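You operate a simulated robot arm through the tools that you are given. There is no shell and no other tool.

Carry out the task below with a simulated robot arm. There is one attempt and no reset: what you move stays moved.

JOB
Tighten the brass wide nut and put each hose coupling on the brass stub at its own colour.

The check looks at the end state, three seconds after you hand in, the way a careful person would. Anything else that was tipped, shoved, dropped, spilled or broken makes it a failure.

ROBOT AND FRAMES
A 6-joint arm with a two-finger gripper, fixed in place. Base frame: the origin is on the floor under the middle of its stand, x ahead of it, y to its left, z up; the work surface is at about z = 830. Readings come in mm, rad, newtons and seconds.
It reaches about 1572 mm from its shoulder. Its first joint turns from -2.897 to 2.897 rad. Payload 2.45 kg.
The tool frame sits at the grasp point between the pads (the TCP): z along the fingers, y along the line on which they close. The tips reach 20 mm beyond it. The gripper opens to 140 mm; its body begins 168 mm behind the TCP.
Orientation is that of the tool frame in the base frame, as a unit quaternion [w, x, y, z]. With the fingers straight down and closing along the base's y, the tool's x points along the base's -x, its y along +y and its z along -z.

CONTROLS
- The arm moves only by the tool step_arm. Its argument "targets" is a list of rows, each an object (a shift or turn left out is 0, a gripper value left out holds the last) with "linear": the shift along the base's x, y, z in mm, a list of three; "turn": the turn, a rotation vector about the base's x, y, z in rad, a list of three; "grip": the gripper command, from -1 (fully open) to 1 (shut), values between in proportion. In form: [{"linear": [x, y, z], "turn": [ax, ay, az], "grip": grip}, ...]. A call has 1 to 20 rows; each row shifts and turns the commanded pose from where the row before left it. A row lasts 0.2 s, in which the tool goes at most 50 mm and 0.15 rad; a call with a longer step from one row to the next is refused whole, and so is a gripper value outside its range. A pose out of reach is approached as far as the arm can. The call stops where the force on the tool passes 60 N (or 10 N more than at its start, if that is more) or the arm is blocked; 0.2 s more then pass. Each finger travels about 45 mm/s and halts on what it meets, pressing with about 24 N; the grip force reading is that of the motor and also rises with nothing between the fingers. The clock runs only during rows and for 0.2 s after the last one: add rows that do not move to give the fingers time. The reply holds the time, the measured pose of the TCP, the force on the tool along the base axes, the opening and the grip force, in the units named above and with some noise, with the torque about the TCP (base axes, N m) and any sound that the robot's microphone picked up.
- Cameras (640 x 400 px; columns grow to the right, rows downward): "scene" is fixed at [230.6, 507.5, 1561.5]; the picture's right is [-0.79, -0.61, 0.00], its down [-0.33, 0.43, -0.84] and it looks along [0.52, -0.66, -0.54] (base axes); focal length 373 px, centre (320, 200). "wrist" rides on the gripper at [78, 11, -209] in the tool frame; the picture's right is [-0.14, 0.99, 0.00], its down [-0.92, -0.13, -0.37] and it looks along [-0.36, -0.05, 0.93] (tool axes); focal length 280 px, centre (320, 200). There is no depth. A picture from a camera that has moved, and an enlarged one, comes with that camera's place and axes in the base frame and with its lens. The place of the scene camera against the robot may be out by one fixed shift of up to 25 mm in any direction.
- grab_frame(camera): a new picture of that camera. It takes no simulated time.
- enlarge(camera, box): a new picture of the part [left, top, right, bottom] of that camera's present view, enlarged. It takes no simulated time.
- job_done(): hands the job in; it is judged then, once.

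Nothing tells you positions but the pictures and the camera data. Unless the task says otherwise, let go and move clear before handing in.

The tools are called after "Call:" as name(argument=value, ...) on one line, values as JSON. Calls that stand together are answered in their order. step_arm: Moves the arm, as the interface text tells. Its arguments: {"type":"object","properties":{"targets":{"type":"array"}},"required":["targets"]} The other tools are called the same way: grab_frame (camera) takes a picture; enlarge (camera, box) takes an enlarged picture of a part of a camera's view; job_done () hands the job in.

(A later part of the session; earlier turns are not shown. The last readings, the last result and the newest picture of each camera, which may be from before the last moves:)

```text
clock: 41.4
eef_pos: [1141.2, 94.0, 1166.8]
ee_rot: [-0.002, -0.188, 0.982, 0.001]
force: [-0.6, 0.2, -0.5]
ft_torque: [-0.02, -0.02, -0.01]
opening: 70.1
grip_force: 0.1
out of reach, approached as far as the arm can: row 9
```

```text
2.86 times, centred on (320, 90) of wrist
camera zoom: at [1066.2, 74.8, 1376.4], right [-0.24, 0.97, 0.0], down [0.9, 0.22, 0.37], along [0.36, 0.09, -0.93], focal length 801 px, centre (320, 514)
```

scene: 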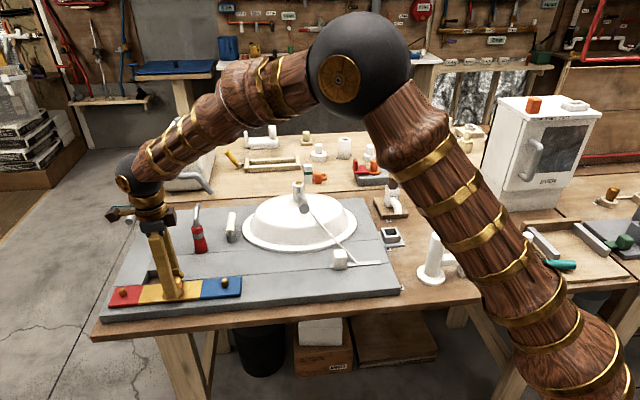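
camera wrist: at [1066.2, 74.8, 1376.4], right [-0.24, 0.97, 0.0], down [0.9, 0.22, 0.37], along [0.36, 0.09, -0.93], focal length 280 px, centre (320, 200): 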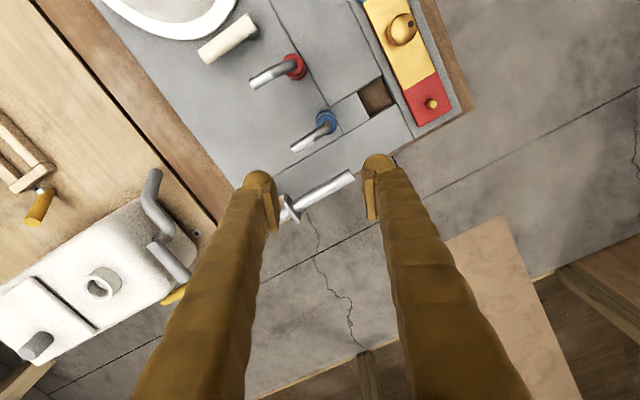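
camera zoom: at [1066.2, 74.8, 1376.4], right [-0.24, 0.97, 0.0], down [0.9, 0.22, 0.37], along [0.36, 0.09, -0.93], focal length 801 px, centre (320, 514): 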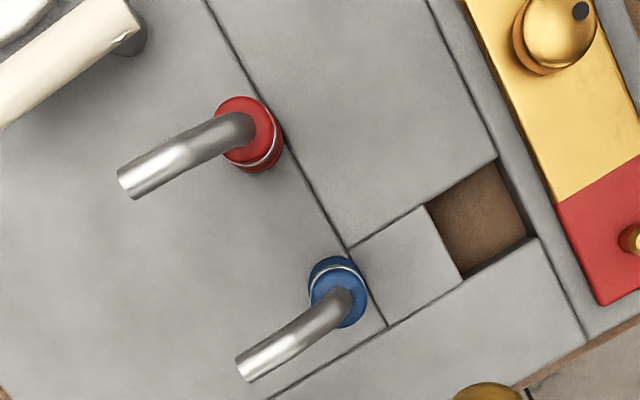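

Both tubes bend toward (+x, -y). Red's body is near (1043, 28), blue's near (1110, 97), and the board top is at about z = 830. I'll turn so the fingers close along the (1, 1) direction, across the bend, and look at the blue coupling from above.

Call:
step_arm(targets=[{"linear": [-6, 0, 0], "turn": [0, 0, -0.13], "grip": 0.1}, {"linear": [-6, 1, 0], "turn": [0, 0, -0.13]}, {"linear": [-6, 1, 0], "turn": [0, 0, -0.13]}, {"linear": [-6, 1, 0], "turn": [0, 0, -0.13]}, {"linear": [-6, 1, 0], "turn": [0, 0, -0.13]}, {"linear": [-2, 0, -10], "turn": [0, 0, -0.13]}, {"linear": [0, 0, -20], "turn": [0, 0, -0.13]}, {"linear": [0, 0, -25], "turn": [0, 0, -0.13]}, {"linear": [0, 0, -25], "turn": [0, 0, -0.123]}, {"linear": [0, 0, -20]}, {"linear": [0, 0, 0]}, {"linear": [0, 0, 0]}])

Call:
grab_frame(camera="wrist")

Call:
enlarge(camera="wrist", box=[240, 100, 400, 260])

Call:
enlarge(camera="scene", box=[110, 150, 250, 270])

```text
clock: 44.0
eef_pos: [1145.0, 96.5, 1132.4]
ee_rot: [-0.017, 0.382, 0.924, -0.008]
force: [-0.2, 0.3, -0.1]
ft_torque: [-0.01, -0.03, -0.01]
opening: 63.2
grip_force: 0.0
out of reach, approached as far as the arm can: row 1, 2, 3, 4, 5, 6, 7, 8, 9, 10
```

```text
taken
camera wrist: at [1105.5, 158.2, 1343.0], right [0.8, 0.6, -0.03], down [0.57, -0.74, 0.35], along [0.19, -0.29, -0.94], focal length 280 px, centre (320, 200)
```

wrist: 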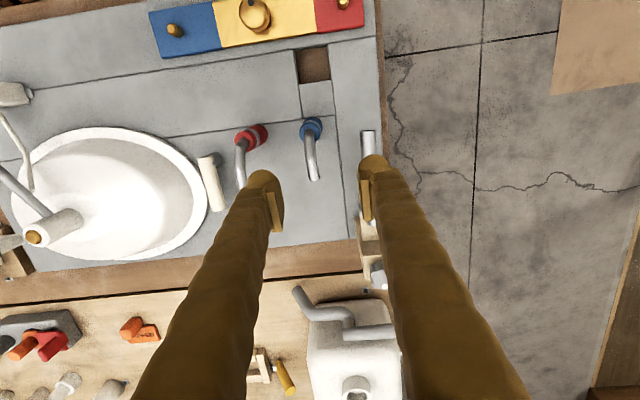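

```text
2.50 times, centred on (320, 180) of wrist
camera zoom: at [1105.5, 158.2, 1343.0], right [0.8, 0.6, -0.03], down [0.57, -0.74, 0.35], along [0.19, -0.29, -0.94], focal length 701 px, centre (320, 250)
```

zoom: 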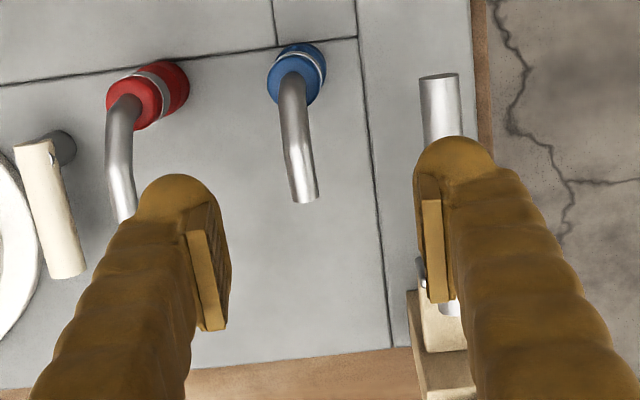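

```text
3.33 times, centred on (180, 210) of scene
camera zoom: at [230.6, 507.5, 1561.5], right [-0.79, -0.61, 0.0], down [-0.33, 0.43, -0.84], along [0.52, -0.66, -0.54], focal length 1242 px, centre (787, 167)
```

zoom: 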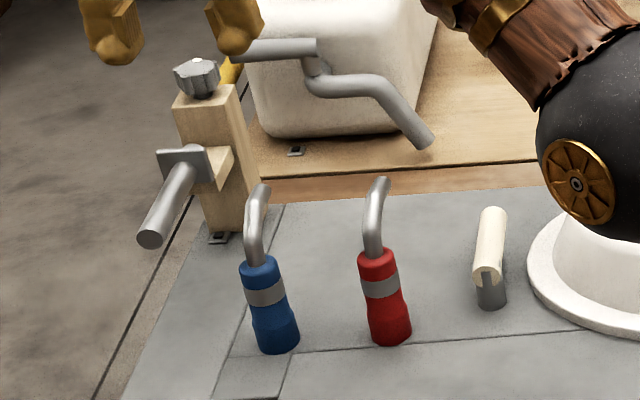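

Call:
grab_frame(camera="scene")

Call:
step_arm(targets=[{"linear": [0, 0, 0]}, {"linear": [0, 0, 0]}, {"linear": [0, 0, 0]}])

Call:
grab_frame(camera="wrist")

```text
taken
```

scene: 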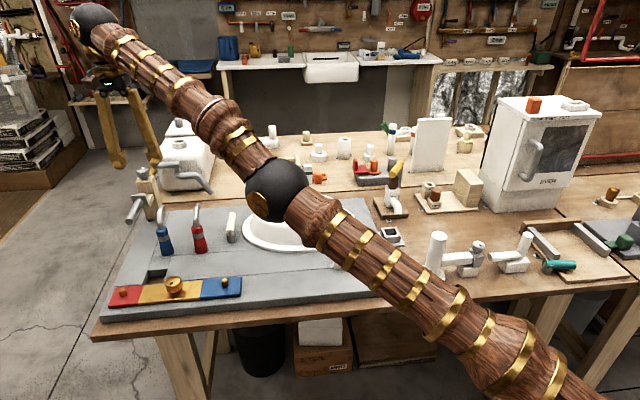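

```text
clock: 44.8
eef_pos: [1144.1, 97.0, 1131.3]
ee_rot: [-0.017, 0.382, 0.924, -0.007]
force: [0.4, 0.3, -0.1]
ft_torque: [-0.04, 0.0, 0.0]
opening: 63.1
grip_force: 0.2
```

```text
taken
camera wrist: at [1105.5, 158.2, 1343.0], right [0.8, 0.6, -0.03], down [0.58, -0.74, 0.35], along [0.19, -0.29, -0.94], focal length 280 px, centre (320, 200)
```

wrist: 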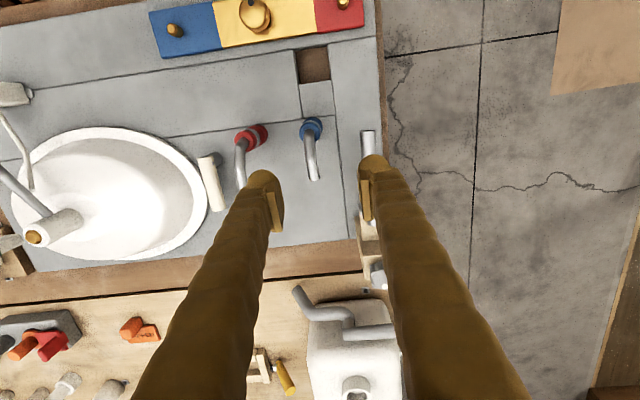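

The arm is stretched straight and is stuck near its reach limit. I'll pull it back toward the base in small steps and see if it follows.

Call:
step_arm(targets=[{"linear": [-20, 0, 0]}, {"linear": [-20, 0, 0]}, {"linear": [0, 0, 0]}, {"linear": [0, 0, 0]}])

```text
clock: 45.8
eef_pos: [1139.3, 98.2, 1156.9]
ee_rot: [-0.007, 0.382, 0.924, -0.002]
force: [-0.2, -0.1, 0.8]
ft_torque: [0.02, -0.01, -0.02]
opening: 63.2
grip_force: 0.0
out of reach, approached as far as the arm can: row 1, 2
```

Call:
step_arm(targets=[{"linear": [-30, 0, -20]}, {"linear": [-30, 0, -20]}, {"linear": [0, 0, 0]}])

Call:
grab_frame(camera="scene")

```text
clock: 46.6
eef_pos: [1140.9, 98.9, 1157.1]
ee_rot: [-0.008, 0.382, 0.924, -0.002]
force: [0.1, 0.3, -0.9]
ft_torque: [0.01, 0.03, 0.01]
opening: 62.9
grip_force: 0.0
out of reach, approached as far as the arm can: row 1, 2
```

```text
taken
```

scene: 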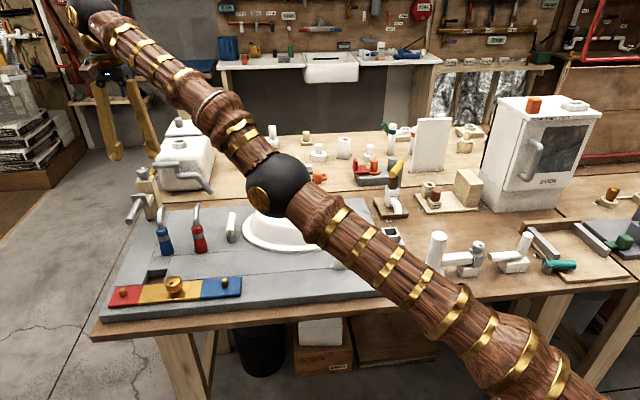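

The arm sits in a straight-elbow singularity. I'll try moves across the arm direction (up and down with a small inward part) to make the elbow bend again.

Call:
step_arm(targets=[{"linear": [-10, 0, 40]}, {"linear": [-15, 0, 40]}, {"linear": [0, 0, 0]}])

```text
clock: 47.4
eef_pos: [1106.4, 98.6, 1235.8]
ee_rot: [0.0, 0.382, 0.924, 0.002]
force: [0.6, 0.4, -0.5]
ft_torque: [0.0, 0.01, -0.01]
opening: 63.0
grip_force: 0.0
out of reach, approached as far as the arm can: row 2
```

Call:
step_arm(targets=[{"linear": [-35, 0, 20]}, {"linear": [-35, 0, 20]}, {"linear": [-35, 0, 0]}, {"linear": [0, 0, 0]}])

```text
clock: 48.4
eef_pos: [1003.7, 99.6, 1275.0]
ee_rot: [0.0, 0.382, 0.924, 0.003]
force: [0.0, -0.4, 0.5]
ft_torque: [-0.02, 0.01, 0.03]
opening: 62.9
grip_force: 0.2
```

Call:
grab_frame(camera="scene")

Call:
grab_frame(camera="wrist")

```text
taken
```

scene: 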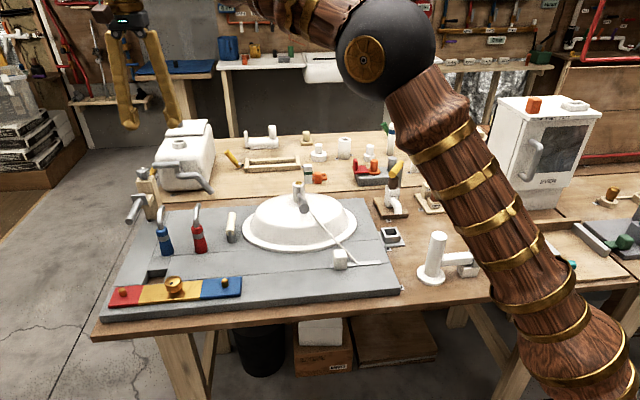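

```text
taken
camera wrist: at [956.0, 161.8, 1485.0], right [0.8, 0.6, 0.0], down [0.56, -0.74, 0.37], along [0.22, -0.29, -0.93], focal length 280 px, centre (320, 200)
```

wrist: 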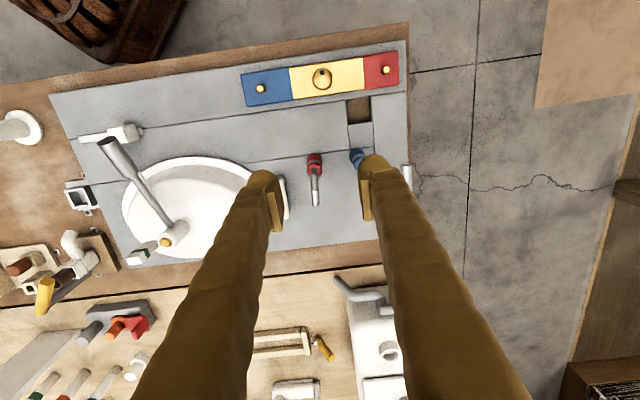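

The elbow is up again and nothing was touched. I'll come down over the red coupling first, keeping inside the reach.

Call:
step_arm(targets=[{"linear": [6, -12, -30]}, {"linear": [6, -12, -35]}, {"linear": [6, -12, -35]}, {"linear": [7, -12, -35]}, {"linear": [7, -12, -35]}, {"linear": [7, -12, -35]}, {"linear": [0, 0, 0]}, {"linear": [0, 0, 0]}])

Call:
grab_frame(camera="wrist")

Call:
enlarge(camera="wrist", box=[240, 100, 400, 260])

Call:
enlarge(camera="scene", box=[110, 150, 250, 270])

```text
clock: 50.2
eef_pos: [1042.5, 27.0, 1070.3]
ee_rot: [0.0, 0.382, 0.924, 0.002]
force: [-0.3, 0.0, -0.2]
ft_torque: [0.02, 0.01, -0.02]
opening: 63.1
grip_force: 0.1
```

```text
taken
camera wrist: at [996.4, 89.4, 1280.0], right [0.8, 0.6, 0.0], down [0.56, -0.74, 0.37], along [0.22, -0.29, -0.93], focal length 280 px, centre (320, 200)
```

wrist: 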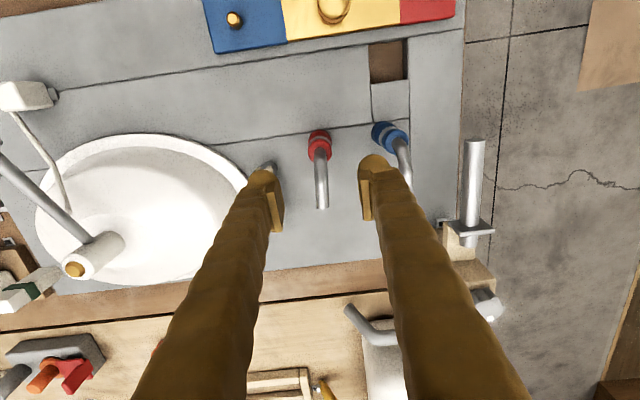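

```text
2.50 times, centred on (320, 180) of wrist
camera zoom: at [996.4, 89.4, 1280.0], right [0.8, 0.6, 0.0], down [0.56, -0.74, 0.37], along [0.22, -0.29, -0.93], focal length 701 px, centre (320, 250)
```

zoom: 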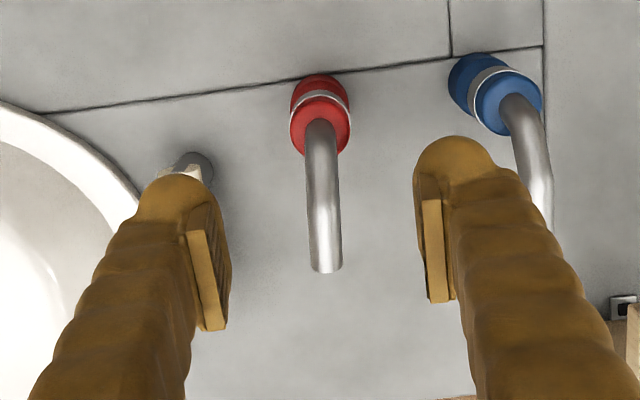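

```text
3.33 times, centred on (180, 210) of scene
camera zoom: at [230.6, 507.5, 1561.5], right [-0.79, -0.61, 0.0], down [-0.33, 0.43, -0.84], along [0.52, -0.66, -0.54], focal length 1242 px, centre (787, 167)
```

zoom: 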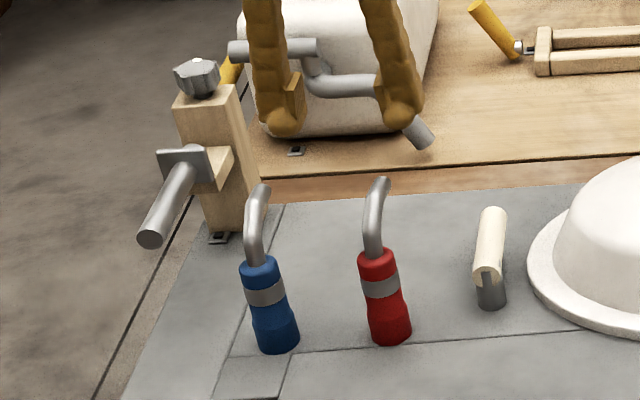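

The red coupling sits between the fingers, with its tube running across the gap as I wanted. I'll narrow the opening to about 54 mm to clear the small handle nearby and go down in two stages.

Call:
step_arm(targets=[{"linear": [-1, 2, 0], "grip": 0.23}, {"linear": [0, 0, -20]}, {"linear": [0, 0, -25]}, {"linear": [0, 0, -25]}, {"linear": [0, 0, -25]}, {"linear": [0, 0, -20]}, {"linear": [0, 0, 0]}])

Call:
grab_frame(camera="wrist")

Call:
enlarge(camera="scene", box=[110, 150, 250, 270])

```text
clock: 51.8
eef_pos: [1039.7, 28.2, 958.2]
ee_rot: [-0.001, 0.381, 0.925, 0.002]
force: [0.2, 0.2, -0.3]
ft_torque: [0.01, 0.0, 0.0]
opening: 54.0
grip_force: 0.2
```

```text
taken
camera wrist: at [992.4, 90.4, 1167.7], right [0.8, 0.6, 0.0], down [0.56, -0.74, 0.37], along [0.22, -0.29, -0.93], focal length 280 px, centre (320, 200)
```

wrist: 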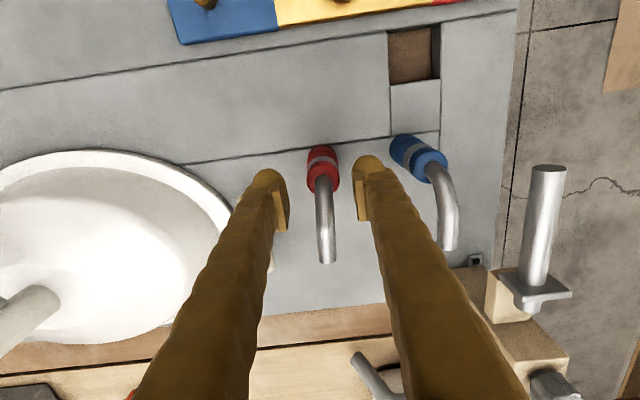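

```text
3.33 times, centred on (180, 210) of scene
camera zoom: at [230.6, 507.5, 1561.5], right [-0.79, -0.61, 0.0], down [-0.33, 0.43, -0.84], along [0.52, -0.66, -0.54], focal length 1242 px, centre (787, 167)
```

zoom: 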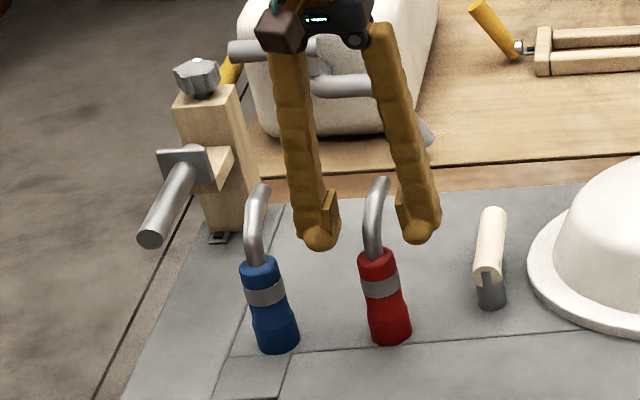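

Call:
step_arm(targets=[{"linear": [1.5, 0.5, 0]}, {"linear": [1.5, 0.5, -18]}, {"linear": [0, 0, -18]}, {"linear": [0, 0, -18]}, {"linear": [0, 0, -15]}, {"linear": [0, 0, 0]}, {"linear": [0, 0, 0]}])

Call:
grab_frame(camera="wrist")

Call:
enlarge(camera="wrist", box=[250, 120, 390, 260])

Call:
enlarge(camera="scene", box=[130, 180, 250, 270])

```text
clock: 53.4
eef_pos: [1042.8, 29.5, 885.1]
ee_rot: [0.0, 0.382, 0.924, 0.002]
force: [0.7, -0.2, 0.6]
ft_torque: [0.01, 0.01, -0.01]
opening: 53.9
grip_force: 0.0
```

```text
taken
camera wrist: at [995.9, 92.1, 1096.0], right [0.8, 0.6, 0.0], down [0.56, -0.74, 0.37], along [0.22, -0.29, -0.93], focal length 280 px, centre (320, 200)
```

wrist: 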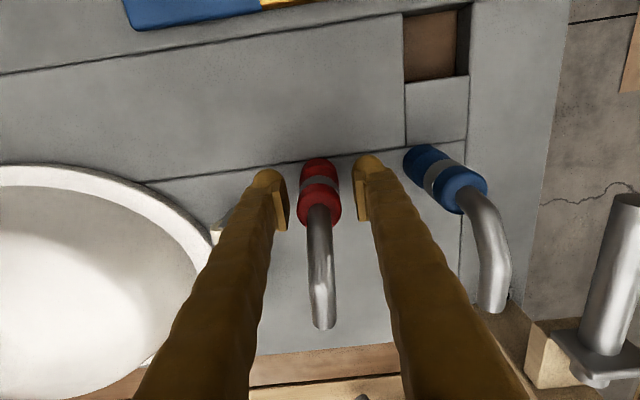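

```text
2.86 times, centred on (320, 190) of wrist
camera zoom: at [995.9, 92.1, 1096.0], right [0.8, 0.6, 0.0], down [0.56, -0.74, 0.37], along [0.22, -0.29, -0.93], focal length 801 px, centre (320, 229)
```

zoom: 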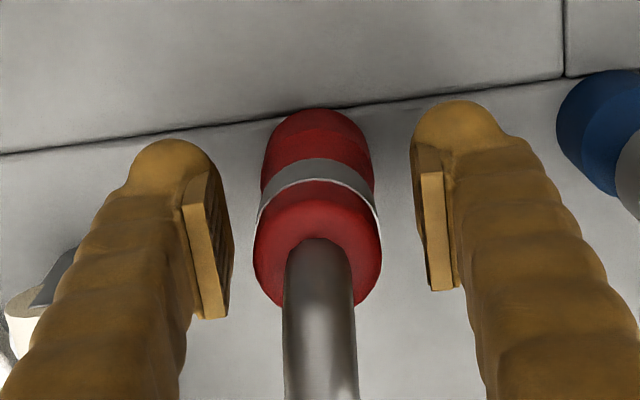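

```text
4.44 times, centred on (190, 225) of scene
camera zoom: at [230.6, 507.5, 1561.5], right [-0.79, -0.61, 0.0], down [-0.33, 0.43, -0.84], along [0.52, -0.66, -0.54], focal length 1656 px, centre (898, 89)
```

zoom: 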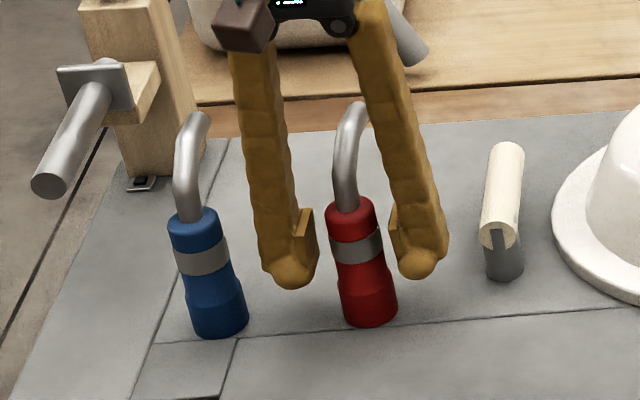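

The pads are level with the grey band and the coupling is centred. I'll make a small correction and close gently.

Call:
step_arm(targets=[{"linear": [1, -2, 1]}, {"grip": 0.3}, {"grip": 0.4}, {"grip": 0.46}, {"grip": 0.5}, {"grip": 0.54}, {"grip": 0.6}, {"grip": 0.8}, {"grip": 0.8}])

Call:
enlarge(camera="wrist", box=[250, 120, 390, 260])

Call:
enlarge(camera="scene", box=[130, 180, 250, 270])

```text
clock: 55.4
eef_pos: [1044.1, 29.0, 887.3]
ee_rot: [0.0, 0.381, 0.924, 0.002]
force: [0.1, 0.4, -1.0]
ft_torque: [-0.02, -0.02, 0.02]
opening: 30.2
grip_force: 23.7
```

```text
2.86 times, centred on (320, 190) of wrist
camera zoom: at [996.8, 90.4, 1096.9], right [0.8, 0.6, 0.0], down [0.56, -0.74, 0.37], along [0.22, -0.29, -0.93], focal length 801 px, centre (320, 229)
```

zoom: 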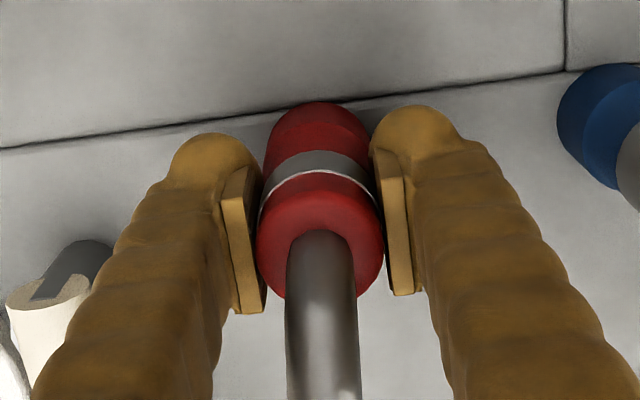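

```text
4.44 times, centred on (190, 225) of scene
camera zoom: at [230.6, 507.5, 1561.5], right [-0.79, -0.61, 0.0], down [-0.33, 0.43, -0.84], along [0.52, -0.66, -0.54], focal length 1656 px, centre (898, 89)
```

zoom: 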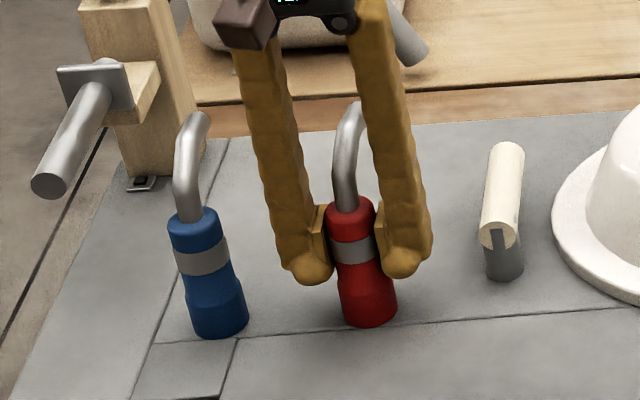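

The red coupling is gripped at 30 mm, at its band. I'll lift it straight up.

Call:
step_arm(targets=[{"linear": [0, 0, 5], "grip": 1}, {"linear": [0, 0, 10]}, {"linear": [0, 0, 20]}, {"linear": [0, 0, 30]}, {"linear": [0, 0, 35]}, {"linear": [0, 0, 35]}, {"linear": [0, 0, 35]}, {"linear": [0, 0, 25]}, {"linear": [0, 0, 0]}, {"linear": [0, 0, 0]}])

Call:
grab_frame(camera="wrist")

Call:
grab_frame(camera="scene")

Call:
enlarge(camera="scene", box=[130, 110, 250, 230])

```text
clock: 57.6
eef_pos: [1044.9, 27.0, 1081.0]
ee_rot: [0.0, 0.382, 0.924, 0.001]
force: [0.2, 0.5, -0.8]
ft_torque: [-0.01, -0.01, -0.01]
opening: 30.3
grip_force: 24.4
```

```text
taken
camera wrist: at [996.6, 88.4, 1291.8], right [0.8, 0.6, 0.0], down [0.56, -0.74, 0.37], along [0.22, -0.29, -0.93], focal length 280 px, centre (320, 200)
```

wrist: 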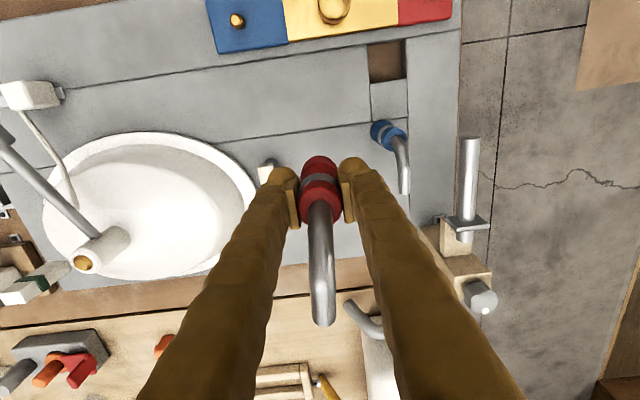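

```text
taken
```

scene: 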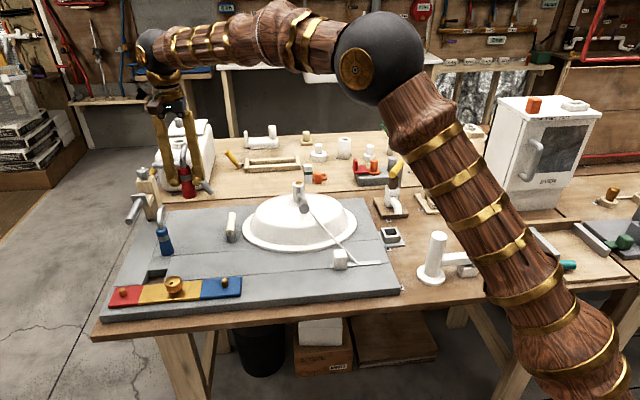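

```text
3.33 times, centred on (190, 170) of scene
camera zoom: at [230.6, 507.5, 1561.5], right [-0.79, -0.61, 0.0], down [-0.33, 0.43, -0.84], along [0.52, -0.66, -0.54], focal length 1242 px, centre (753, 300)
```

zoom: 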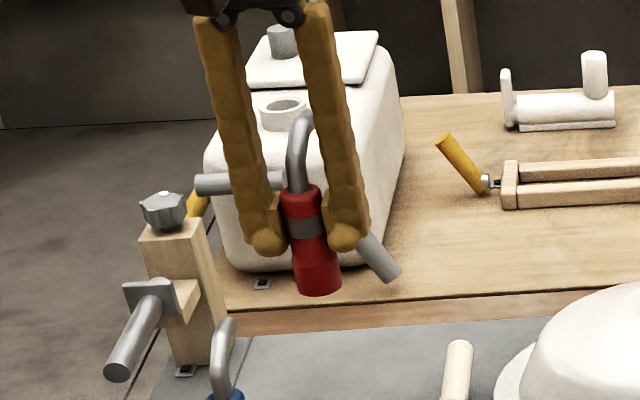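

Red is off the board and upright. I'll carry it across at this height to above the red stub.

Call:
step_arm(targets=[{"linear": [0, 20, 0], "grip": 1}, {"linear": [0, 35, 0]}, {"linear": [0, 40, 0]}, {"linear": [0, 40, 0]}, {"linear": [-1, 40, 0]}, {"linear": [-1, 40, 0]}, {"linear": [-1, 32, 0]}, {"linear": [0, 0, 0]}, {"linear": [0, 0, 0]}])

Call:
grab_frame(camera="wrist")

Call:
enlarge(camera="wrist", box=[260, 100, 380, 220])

Call:
enlarge(camera="scene", box=[70, 150, 190, 320])

```text
clock: 59.6
eef_pos: [1040.0, 273.1, 1080.7]
ee_rot: [0.0, 0.381, 0.924, 0.002]
force: [-0.2, 0.0, -0.2]
ft_torque: [0.0, 0.01, -0.01]
opening: 30.1
grip_force: 23.9
```

```text
taken
camera wrist: at [993.0, 335.4, 1291.3], right [0.8, 0.6, 0.0], down [0.56, -0.74, 0.37], along [0.22, -0.29, -0.93], focal length 280 px, centre (320, 200)
```

wrist: 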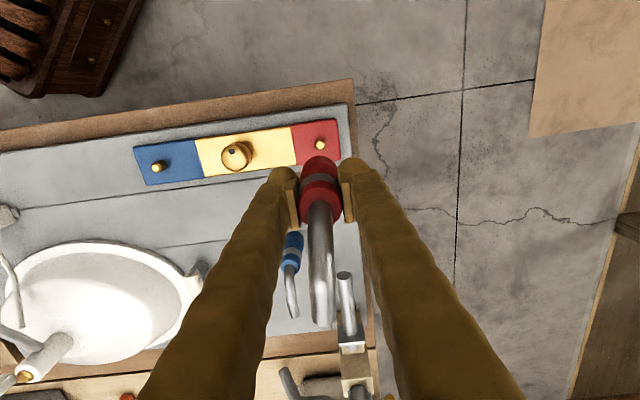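

```text
3.33 times, centred on (320, 160) of wrist
camera zoom: at [993.0, 335.4, 1291.3], right [0.8, 0.6, 0.0], down [0.56, -0.74, 0.37], along [0.22, -0.29, -0.93], focal length 935 px, centre (320, 333)
```

zoom: 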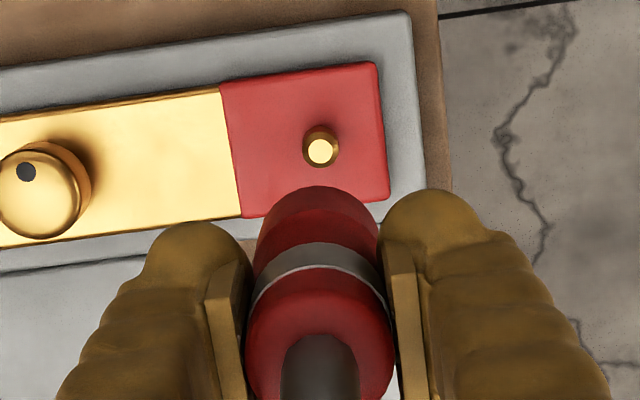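

```text
2.35 times, centred on (130, 235) of scene
camera zoom: at [230.6, 507.5, 1561.5], right [-0.79, -0.61, 0.0], down [-0.33, 0.43, -0.84], along [0.52, -0.66, -0.54], focal length 877 px, centre (767, 118)
```

zoom: 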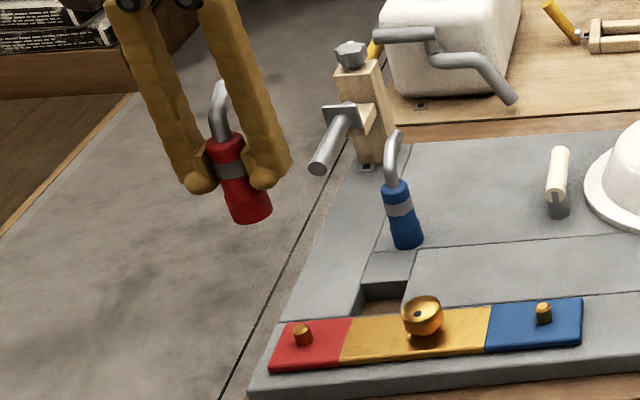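

The stub lies exactly on the tool's line (u = 320) and within about 1 mm in depth. I'll descend to just above the stub and check the camera pose again before engaging.

Call:
step_arm(targets=[{"linear": [0, 0, -25], "grip": 1}, {"linear": [0, 0, -30]}, {"linear": [0, 0, -30]}, {"linear": [0, 0, -30]}, {"linear": [0, 0, -25]}, {"linear": [0, 0, 0]}, {"linear": [0, 0, 0]}, {"linear": [0, 0, 0]}])

Call:
enlarge(camera="wrist", box=[260, 100, 380, 220])

Call:
enlarge(camera="scene", box=[90, 220, 190, 320])

```text
clock: 61.4
eef_pos: [1044.5, 273.6, 942.7]
ee_rot: [0.0, 0.382, 0.924, 0.001]
force: [-0.6, 0.5, -0.5]
ft_torque: [0.01, -0.01, 0.04]
opening: 30.0
grip_force: 24.3
```

```text
3.33 times, centred on (320, 160) of wrist
camera zoom: at [996.4, 335.8, 1153.0], right [0.8, 0.6, 0.0], down [0.56, -0.74, 0.37], along [0.22, -0.29, -0.93], focal length 935 px, centre (320, 333)
```

zoom: 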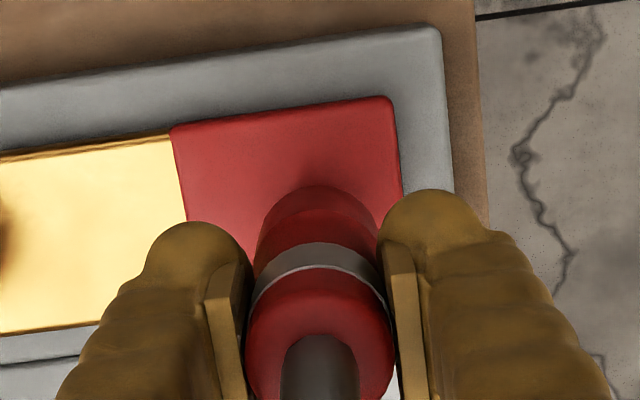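

```text
4.00 times, centred on (140, 270) of scene
camera zoom: at [230.6, 507.5, 1561.5], right [-0.79, -0.61, 0.0], down [-0.33, 0.43, -0.84], along [0.52, -0.66, -0.54], focal length 1491 px, centre (1040, -80)
```

zoom: 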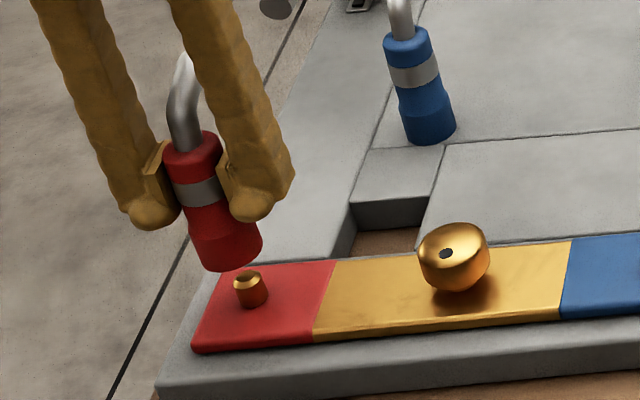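

Call:
enlarge(camera="scene", box=[120, 240, 170, 300])

Call:
step_arm(targets=[{"linear": [-2.8, -0.4, 0]}, {"linear": [0, 0, 0]}, {"linear": [0, 0, 0]}])

Call:
enlarge(camera="scene", box=[120, 240, 170, 300])

Call:
enlarge(camera="wrist", box=[260, 120, 380, 240])

```text
6.67 times, centred on (145, 270) of scene
camera zoom: at [230.6, 507.5, 1561.5], right [-0.79, -0.61, 0.0], down [-0.33, 0.43, -0.84], along [0.52, -0.66, -0.54], focal length 2485 px, centre (1487, -267)
```

zoom: 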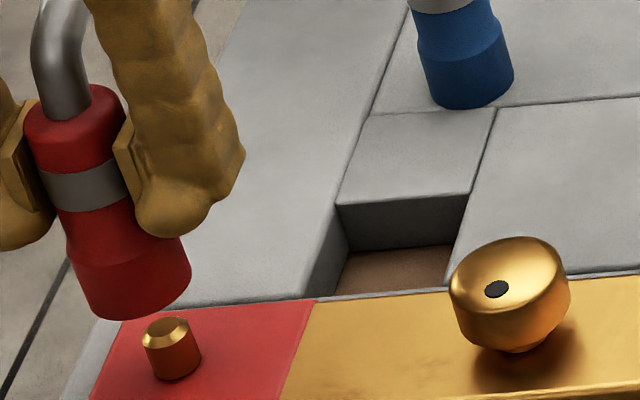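

```text
clock: 62.2
eef_pos: [1040.5, 274.6, 941.5]
ee_rot: [0.001, 0.382, 0.924, 0.002]
force: [-0.2, -0.5, -1.0]
ft_torque: [-0.02, -0.02, 0.03]
opening: 30.2
grip_force: 24.1
```

```text
6.67 times, centred on (145, 270) of scene
camera zoom: at [230.6, 507.5, 1561.5], right [-0.79, -0.61, 0.0], down [-0.33, 0.43, -0.84], along [0.52, -0.66, -0.54], focal length 2485 px, centre (1487, -267)
```

zoom: 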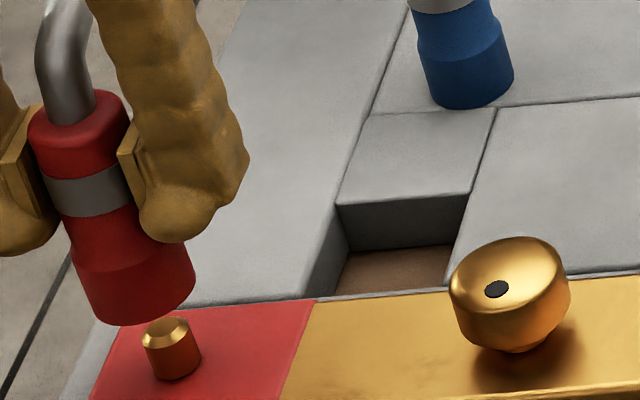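

```text
3.33 times, centred on (320, 180) of wrist
camera zoom: at [993.3, 336.1, 1152.3], right [0.8, 0.6, 0.0], down [0.56, -0.74, 0.37], along [0.22, -0.29, -0.93], focal length 935 px, centre (320, 267)
```

zoom: 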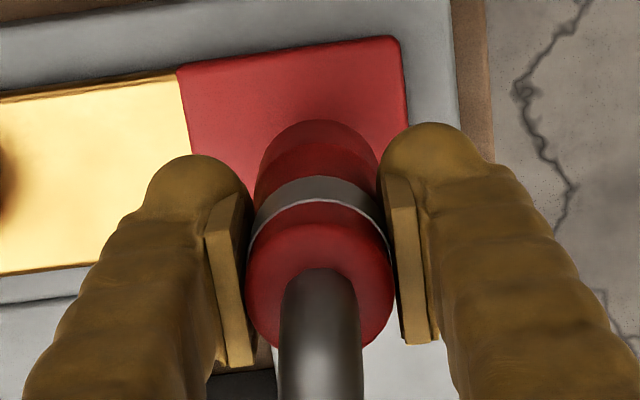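

Call:
enlarge(camera="scene", box=[118, 242, 148, 302])

Call:
enlarge(camera="wrist", box=[285, 130, 355, 200])

```text
6.67 times, centred on (133, 272) of scene
camera zoom: at [230.6, 507.5, 1561.5], right [-0.79, -0.61, 0.0], down [-0.33, 0.43, -0.84], along [0.52, -0.66, -0.54], focal length 2485 px, centre (1567, -280)
```

zoom: 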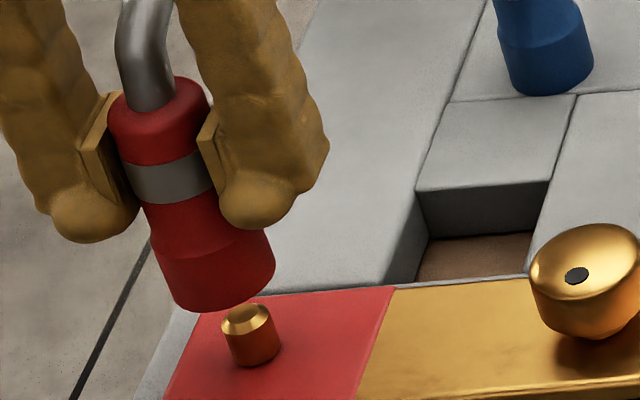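

```text
5.71 times, centred on (320, 165) of wrist
camera zoom: at [993.3, 336.1, 1152.3], right [0.8, 0.6, 0.0], down [0.56, -0.74, 0.37], along [0.22, -0.29, -0.93], focal length 1602 px, centre (320, 400)
```

zoom: 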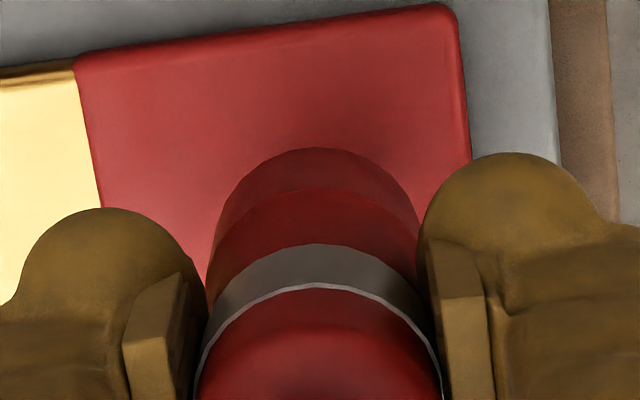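

The cross-check between both cameras suggests the coupling should go about 2 mm further along the look direction and 0.7 mm to the side. I'll apply that and lower in small steps while watching the force.

Call:
step_arm(targets=[{"linear": [0.7, -2.0, 0], "grip": 1}, {"linear": [0, 0, -5]}, {"linear": [0, 0, -5]}, {"linear": [0, 0, -3]}, {"linear": [0, 0, 0]}, {"linear": [0, 0, 0]}])

Call:
enlarge(camera="scene", box=[118, 252, 168, 302])

Call:
enlarge(camera="wrist", box=[260, 120, 380, 240])

```text
clock: 63.6
eef_pos: [1039.2, 273.2, 928.2]
ee_rot: [0.0, 0.382, 0.924, 0.002]
force: [-0.5, -0.3, -0.8]
ft_torque: [-0.03, -0.02, 0.05]
opening: 30.3
grip_force: 24.3
```

```text
8.00 times, centred on (143, 277) of scene
camera zoom: at [230.6, 507.5, 1561.5], right [-0.79, -0.61, 0.0], down [-0.33, 0.43, -0.84], along [0.52, -0.66, -0.54], focal length 2982 px, centre (1736, -416)
```

zoom: 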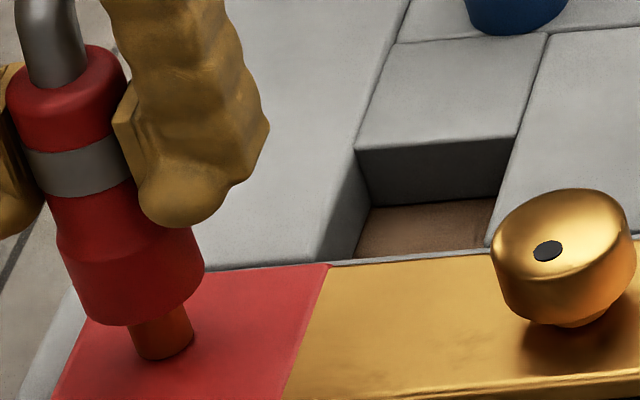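

```text
3.33 times, centred on (320, 180) of wrist
camera zoom: at [992.1, 334.7, 1138.6], right [0.8, 0.6, 0.0], down [0.56, -0.74, 0.37], along [0.22, -0.29, -0.93], focal length 935 px, centre (320, 267)
```

zoom: 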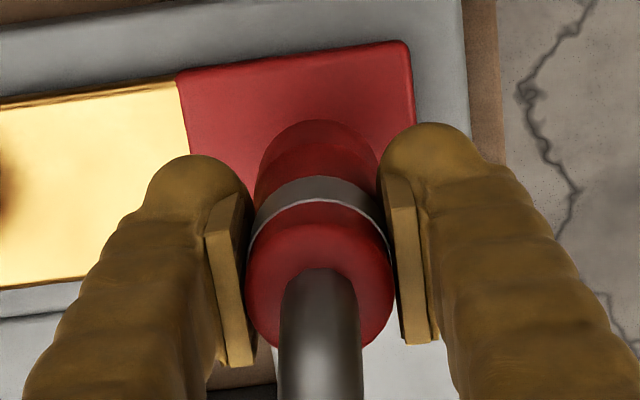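

Call:
step_arm(targets=[{"linear": [1.9, -0.6, 0], "grip": 1}, {"linear": [0, 0, -2]}, {"linear": [0, 0, -2]}, {"linear": [0, 0, -1]}, {"linear": [0, 0, 0]}])

Call:
enlarge(camera="scene", box=[118, 252, 168, 302])

Call:
enlarge(camera="wrist", box=[285, 130, 355, 200])

```text
clock: 64.8
eef_pos: [1041.8, 271.9, 923.6]
ee_rot: [0.0, 0.381, 0.925, 0.001]
force: [0.6, -0.5, -1.4]
ft_torque: [0.0, 0.02, 0.03]
opening: 30.3
grip_force: 23.8
```

```text
8.00 times, centred on (143, 277) of scene
camera zoom: at [230.6, 507.5, 1561.5], right [-0.79, -0.61, 0.0], down [-0.33, 0.43, -0.84], along [0.52, -0.66, -0.54], focal length 2982 px, centre (1736, -416)
```

zoom: 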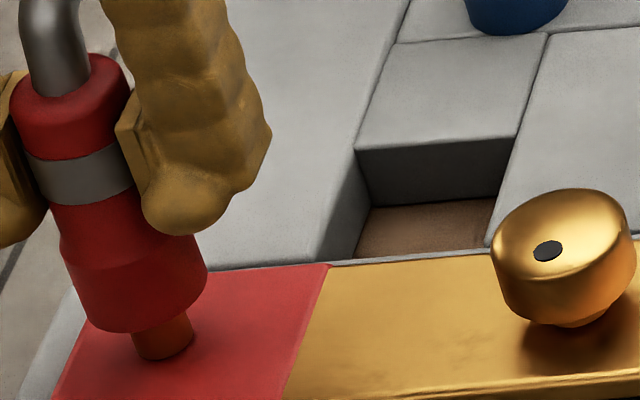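

```text
5.71 times, centred on (320, 165) of wrist
camera zoom: at [994.2, 334.2, 1133.6], right [0.8, 0.6, 0.0], down [0.56, -0.74, 0.37], along [0.22, -0.29, -0.93], focal length 1602 px, centre (320, 400)
```

zoom: 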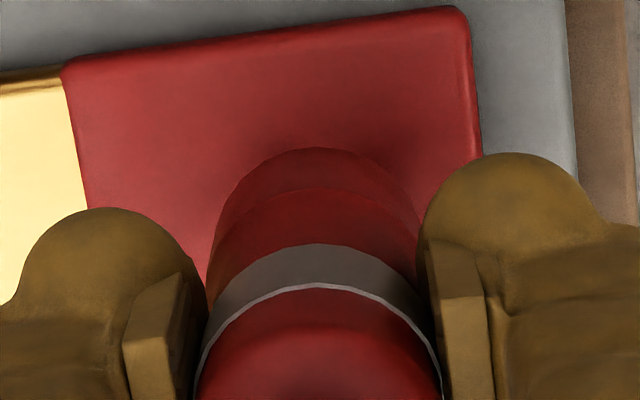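

Call:
step_arm(targets=[{"linear": [0, 0, -1.5], "grip": 1}, {"linear": [0, 0, -1.5]}, {"linear": [0, 0, 0]}])

Call:
step_arm(targets=[{"linear": [0, 0, -1.5], "grip": 1}, {"linear": [0, 0, -1.5]}, {"linear": [0, 0, 0]}])

Call:
enlarge(camera="scene", box=[118, 252, 168, 302])

```text
clock: 65.6
eef_pos: [1042.6, 272.5, 921.8]
ee_rot: [0.001, 0.382, 0.924, 0.002]
force: [0.6, -0.1, -1.1]
ft_torque: [0.01, -0.01, 0.01]
opening: 30.4
grip_force: 24.1
```

```text
clock: 66.4
eef_pos: [1042.6, 273.1, 918.9]
ee_rot: [0.0, 0.381, 0.924, 0.001]
force: [-0.1, -0.8, -0.5]
ft_torque: [0.01, 0.01, -0.01]
opening: 30.2
grip_force: 23.5
```

```text
8.00 times, centred on (143, 277) of scene
camera zoom: at [230.6, 507.5, 1561.5], right [-0.79, -0.61, 0.0], down [-0.33, 0.43, -0.84], along [0.52, -0.66, -0.54], focal length 2982 px, centre (1736, -416)
```

zoom: 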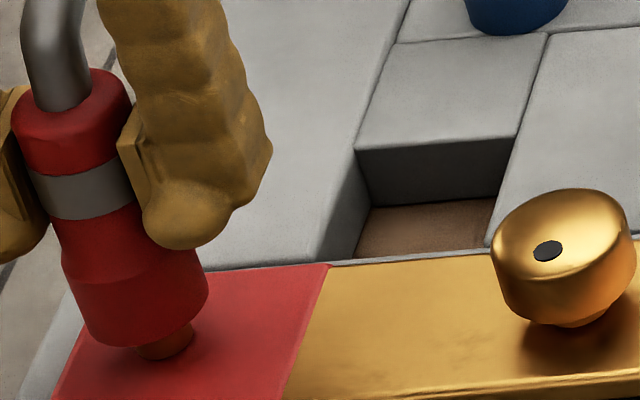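

Call:
step_arm(targets=[{"linear": [0, 0, -1.5], "grip": 1}, {"linear": [0, 0, -1.5]}, {"linear": [0, 0, -1.5]}, {"linear": [0, 0, 0]}])

Call:
step_arm(targets=[{"linear": [0, 0, -1.5], "grip": 1}, {"linear": [0, 0, -1.5]}, {"linear": [0, 0, 0]}])

Call:
enlarge(camera="scene", box=[118, 252, 168, 302])

Call:
enlarge(camera="wrist", box=[260, 100, 380, 220])

```text
clock: 67.4
eef_pos: [1041.9, 273.6, 913.3]
ee_rot: [0.0, 0.382, 0.924, 0.002]
force: [-0.1, 0.5, 0.4]
ft_torque: [-0.01, -0.01, 0.02]
opening: 30.1
grip_force: 24.2
```

```text
clock: 68.2
eef_pos: [1042.1, 273.3, 910.6]
ee_rot: [0.001, 0.382, 0.924, 0.002]
force: [-0.6, -0.6, -1.5]
ft_torque: [-0.02, -0.03, -0.01]
opening: 30.2
grip_force: 23.8
```

```text
8.00 times, centred on (143, 277) of scene
camera zoom: at [230.6, 507.5, 1561.5], right [-0.79, -0.61, 0.0], down [-0.33, 0.43, -0.84], along [0.52, -0.66, -0.54], focal length 2982 px, centre (1736, -416)
```

zoom: 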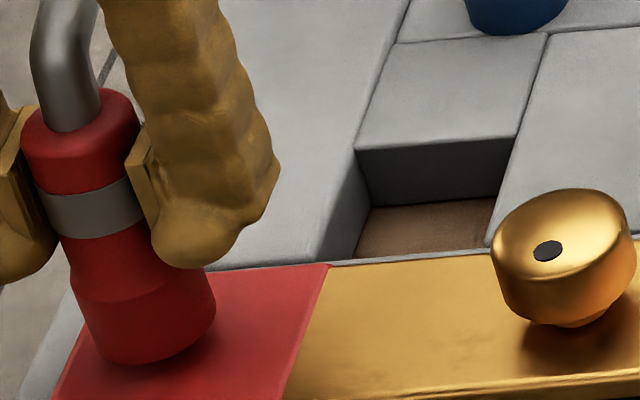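

```text
3.33 times, centred on (320, 160) of wrist
camera zoom: at [994.5, 335.0, 1119.8], right [0.8, 0.6, 0.0], down [0.56, -0.74, 0.37], along [0.22, -0.29, -0.93], focal length 935 px, centre (320, 333)
```

zoom: 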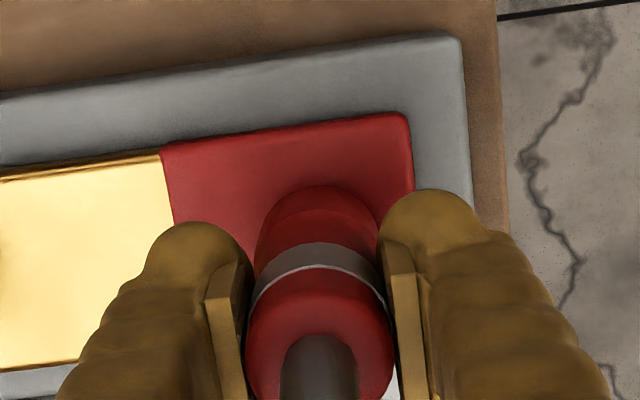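

The coupling is going over the stub with no resistance. I'll keep lowering until it seats on the plate.

Call:
step_arm(targets=[{"linear": [0, 0, -1.5], "grip": 1}, {"linear": [0, 0, -1.5]}, {"linear": [0, 0, -1.5]}, {"linear": [0, 0, 0]}])

Call:
step_arm(targets=[{"linear": [0, 0, -1.5], "grip": 1}, {"linear": [0, 0, -1.5]}, {"linear": [0, 0, 0]}])

Call:
step_arm(targets=[{"linear": [0, 0, -1.5], "grip": 1}, {"linear": [0, 0, -1.5]}, {"linear": [0, 0, 0]}])

Call:
enlarge(camera="scene", box=[118, 252, 168, 302])

```text
clock: 69.2
eef_pos: [1041.7, 272.4, 905.6]
ee_rot: [0.0, 0.382, 0.924, 0.002]
force: [0.8, -0.7, 0.4]
ft_torque: [0.02, 0.0, 0.02]
opening: 30.0
grip_force: 24.2
```

```text
clock: 70.0
eef_pos: [1041.9, 273.1, 903.3]
ee_rot: [0.0, 0.381, 0.924, 0.002]
force: [-0.6, 0.5, -0.2]
ft_torque: [-0.01, -0.03, -0.01]
opening: 30.1
grip_force: 24.3
```

```text
clock: 70.8
eef_pos: [1042.0, 271.6, 899.2]
ee_rot: [0.0, 0.382, 0.924, 0.002]
force: [0.5, -0.2, 0.5]
ft_torque: [0.0, 0.04, -0.03]
opening: 30.1
grip_force: 25.0
```

```text
8.00 times, centred on (143, 277) of scene
camera zoom: at [230.6, 507.5, 1561.5], right [-0.79, -0.61, 0.0], down [-0.33, 0.43, -0.84], along [0.52, -0.66, -0.54], focal length 2982 px, centre (1736, -416)
```

zoom: 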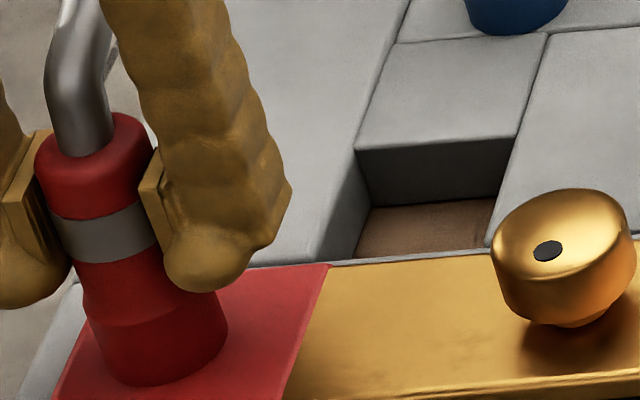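

Call:
step_arm(targets=[{"linear": [0, 0, -1], "grip": 1}, {"linear": [0, 0, -1]}, {"linear": [0, 0, 0]}])

Call:
step_arm(targets=[{"linear": [0, 0, -1], "grip": 1}, {"linear": [0, 0, 0]}])

Call:
step_arm(targets=[{"linear": [0, 0, -1], "grip": 1}, {"linear": [0, 0, 0]}])

```text
clock: 71.6
eef_pos: [1042.6, 272.7, 898.4]
ee_rot: [0.002, 0.382, 0.924, 0.002]
force: [-2.2, 1.2, 22.8]
ft_torque: [0.01, 0.04, 0.14]
opening: 30.2
grip_force: 23.6
```

```text
clock: 72.2
eef_pos: [1041.2, 273.8, 896.7]
ee_rot: [0.002, 0.382, 0.924, 0.002]
force: [-0.8, 0.5, 23.1]
ft_torque: [0.0, -0.01, 0.12]
opening: 30.1
grip_force: 23.8
```

```text
clock: 72.8
eef_pos: [1041.0, 272.7, 896.5]
ee_rot: [0.0, 0.381, 0.924, 0.002]
force: [-0.2, 3.4, 22.1]
ft_torque: [0.07, 0.04, 0.1]
opening: 30.0
grip_force: 23.8
```

Contact came at about 23 N, with the base at plate height, so the coupling is down. I'll check the pictures before letting go.

Call:
enlarge(camera="scene", box=[108, 242, 168, 312])

Call:
enlarge(camera="wrist", box=[260, 100, 380, 220])

```text
5.71 times, centred on (138, 277) of scene
camera zoom: at [230.6, 507.5, 1561.5], right [-0.79, -0.61, 0.0], down [-0.33, 0.43, -0.84], along [0.52, -0.66, -0.54], focal length 2130 px, centre (1360, -240)
```

zoom: 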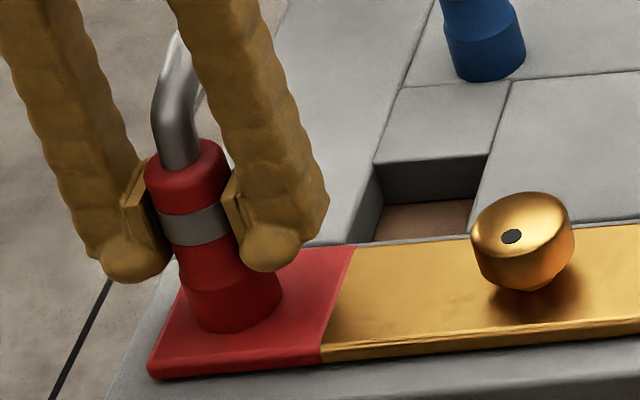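

```text
3.33 times, centred on (320, 160) of wrist
camera zoom: at [993.9, 334.3, 1105.6], right [0.8, 0.6, 0.0], down [0.56, -0.74, 0.37], along [0.22, -0.29, -0.93], focal length 935 px, centre (320, 333)
```

zoom: 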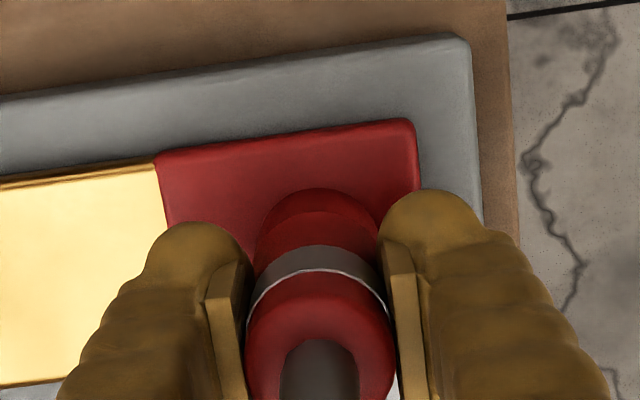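

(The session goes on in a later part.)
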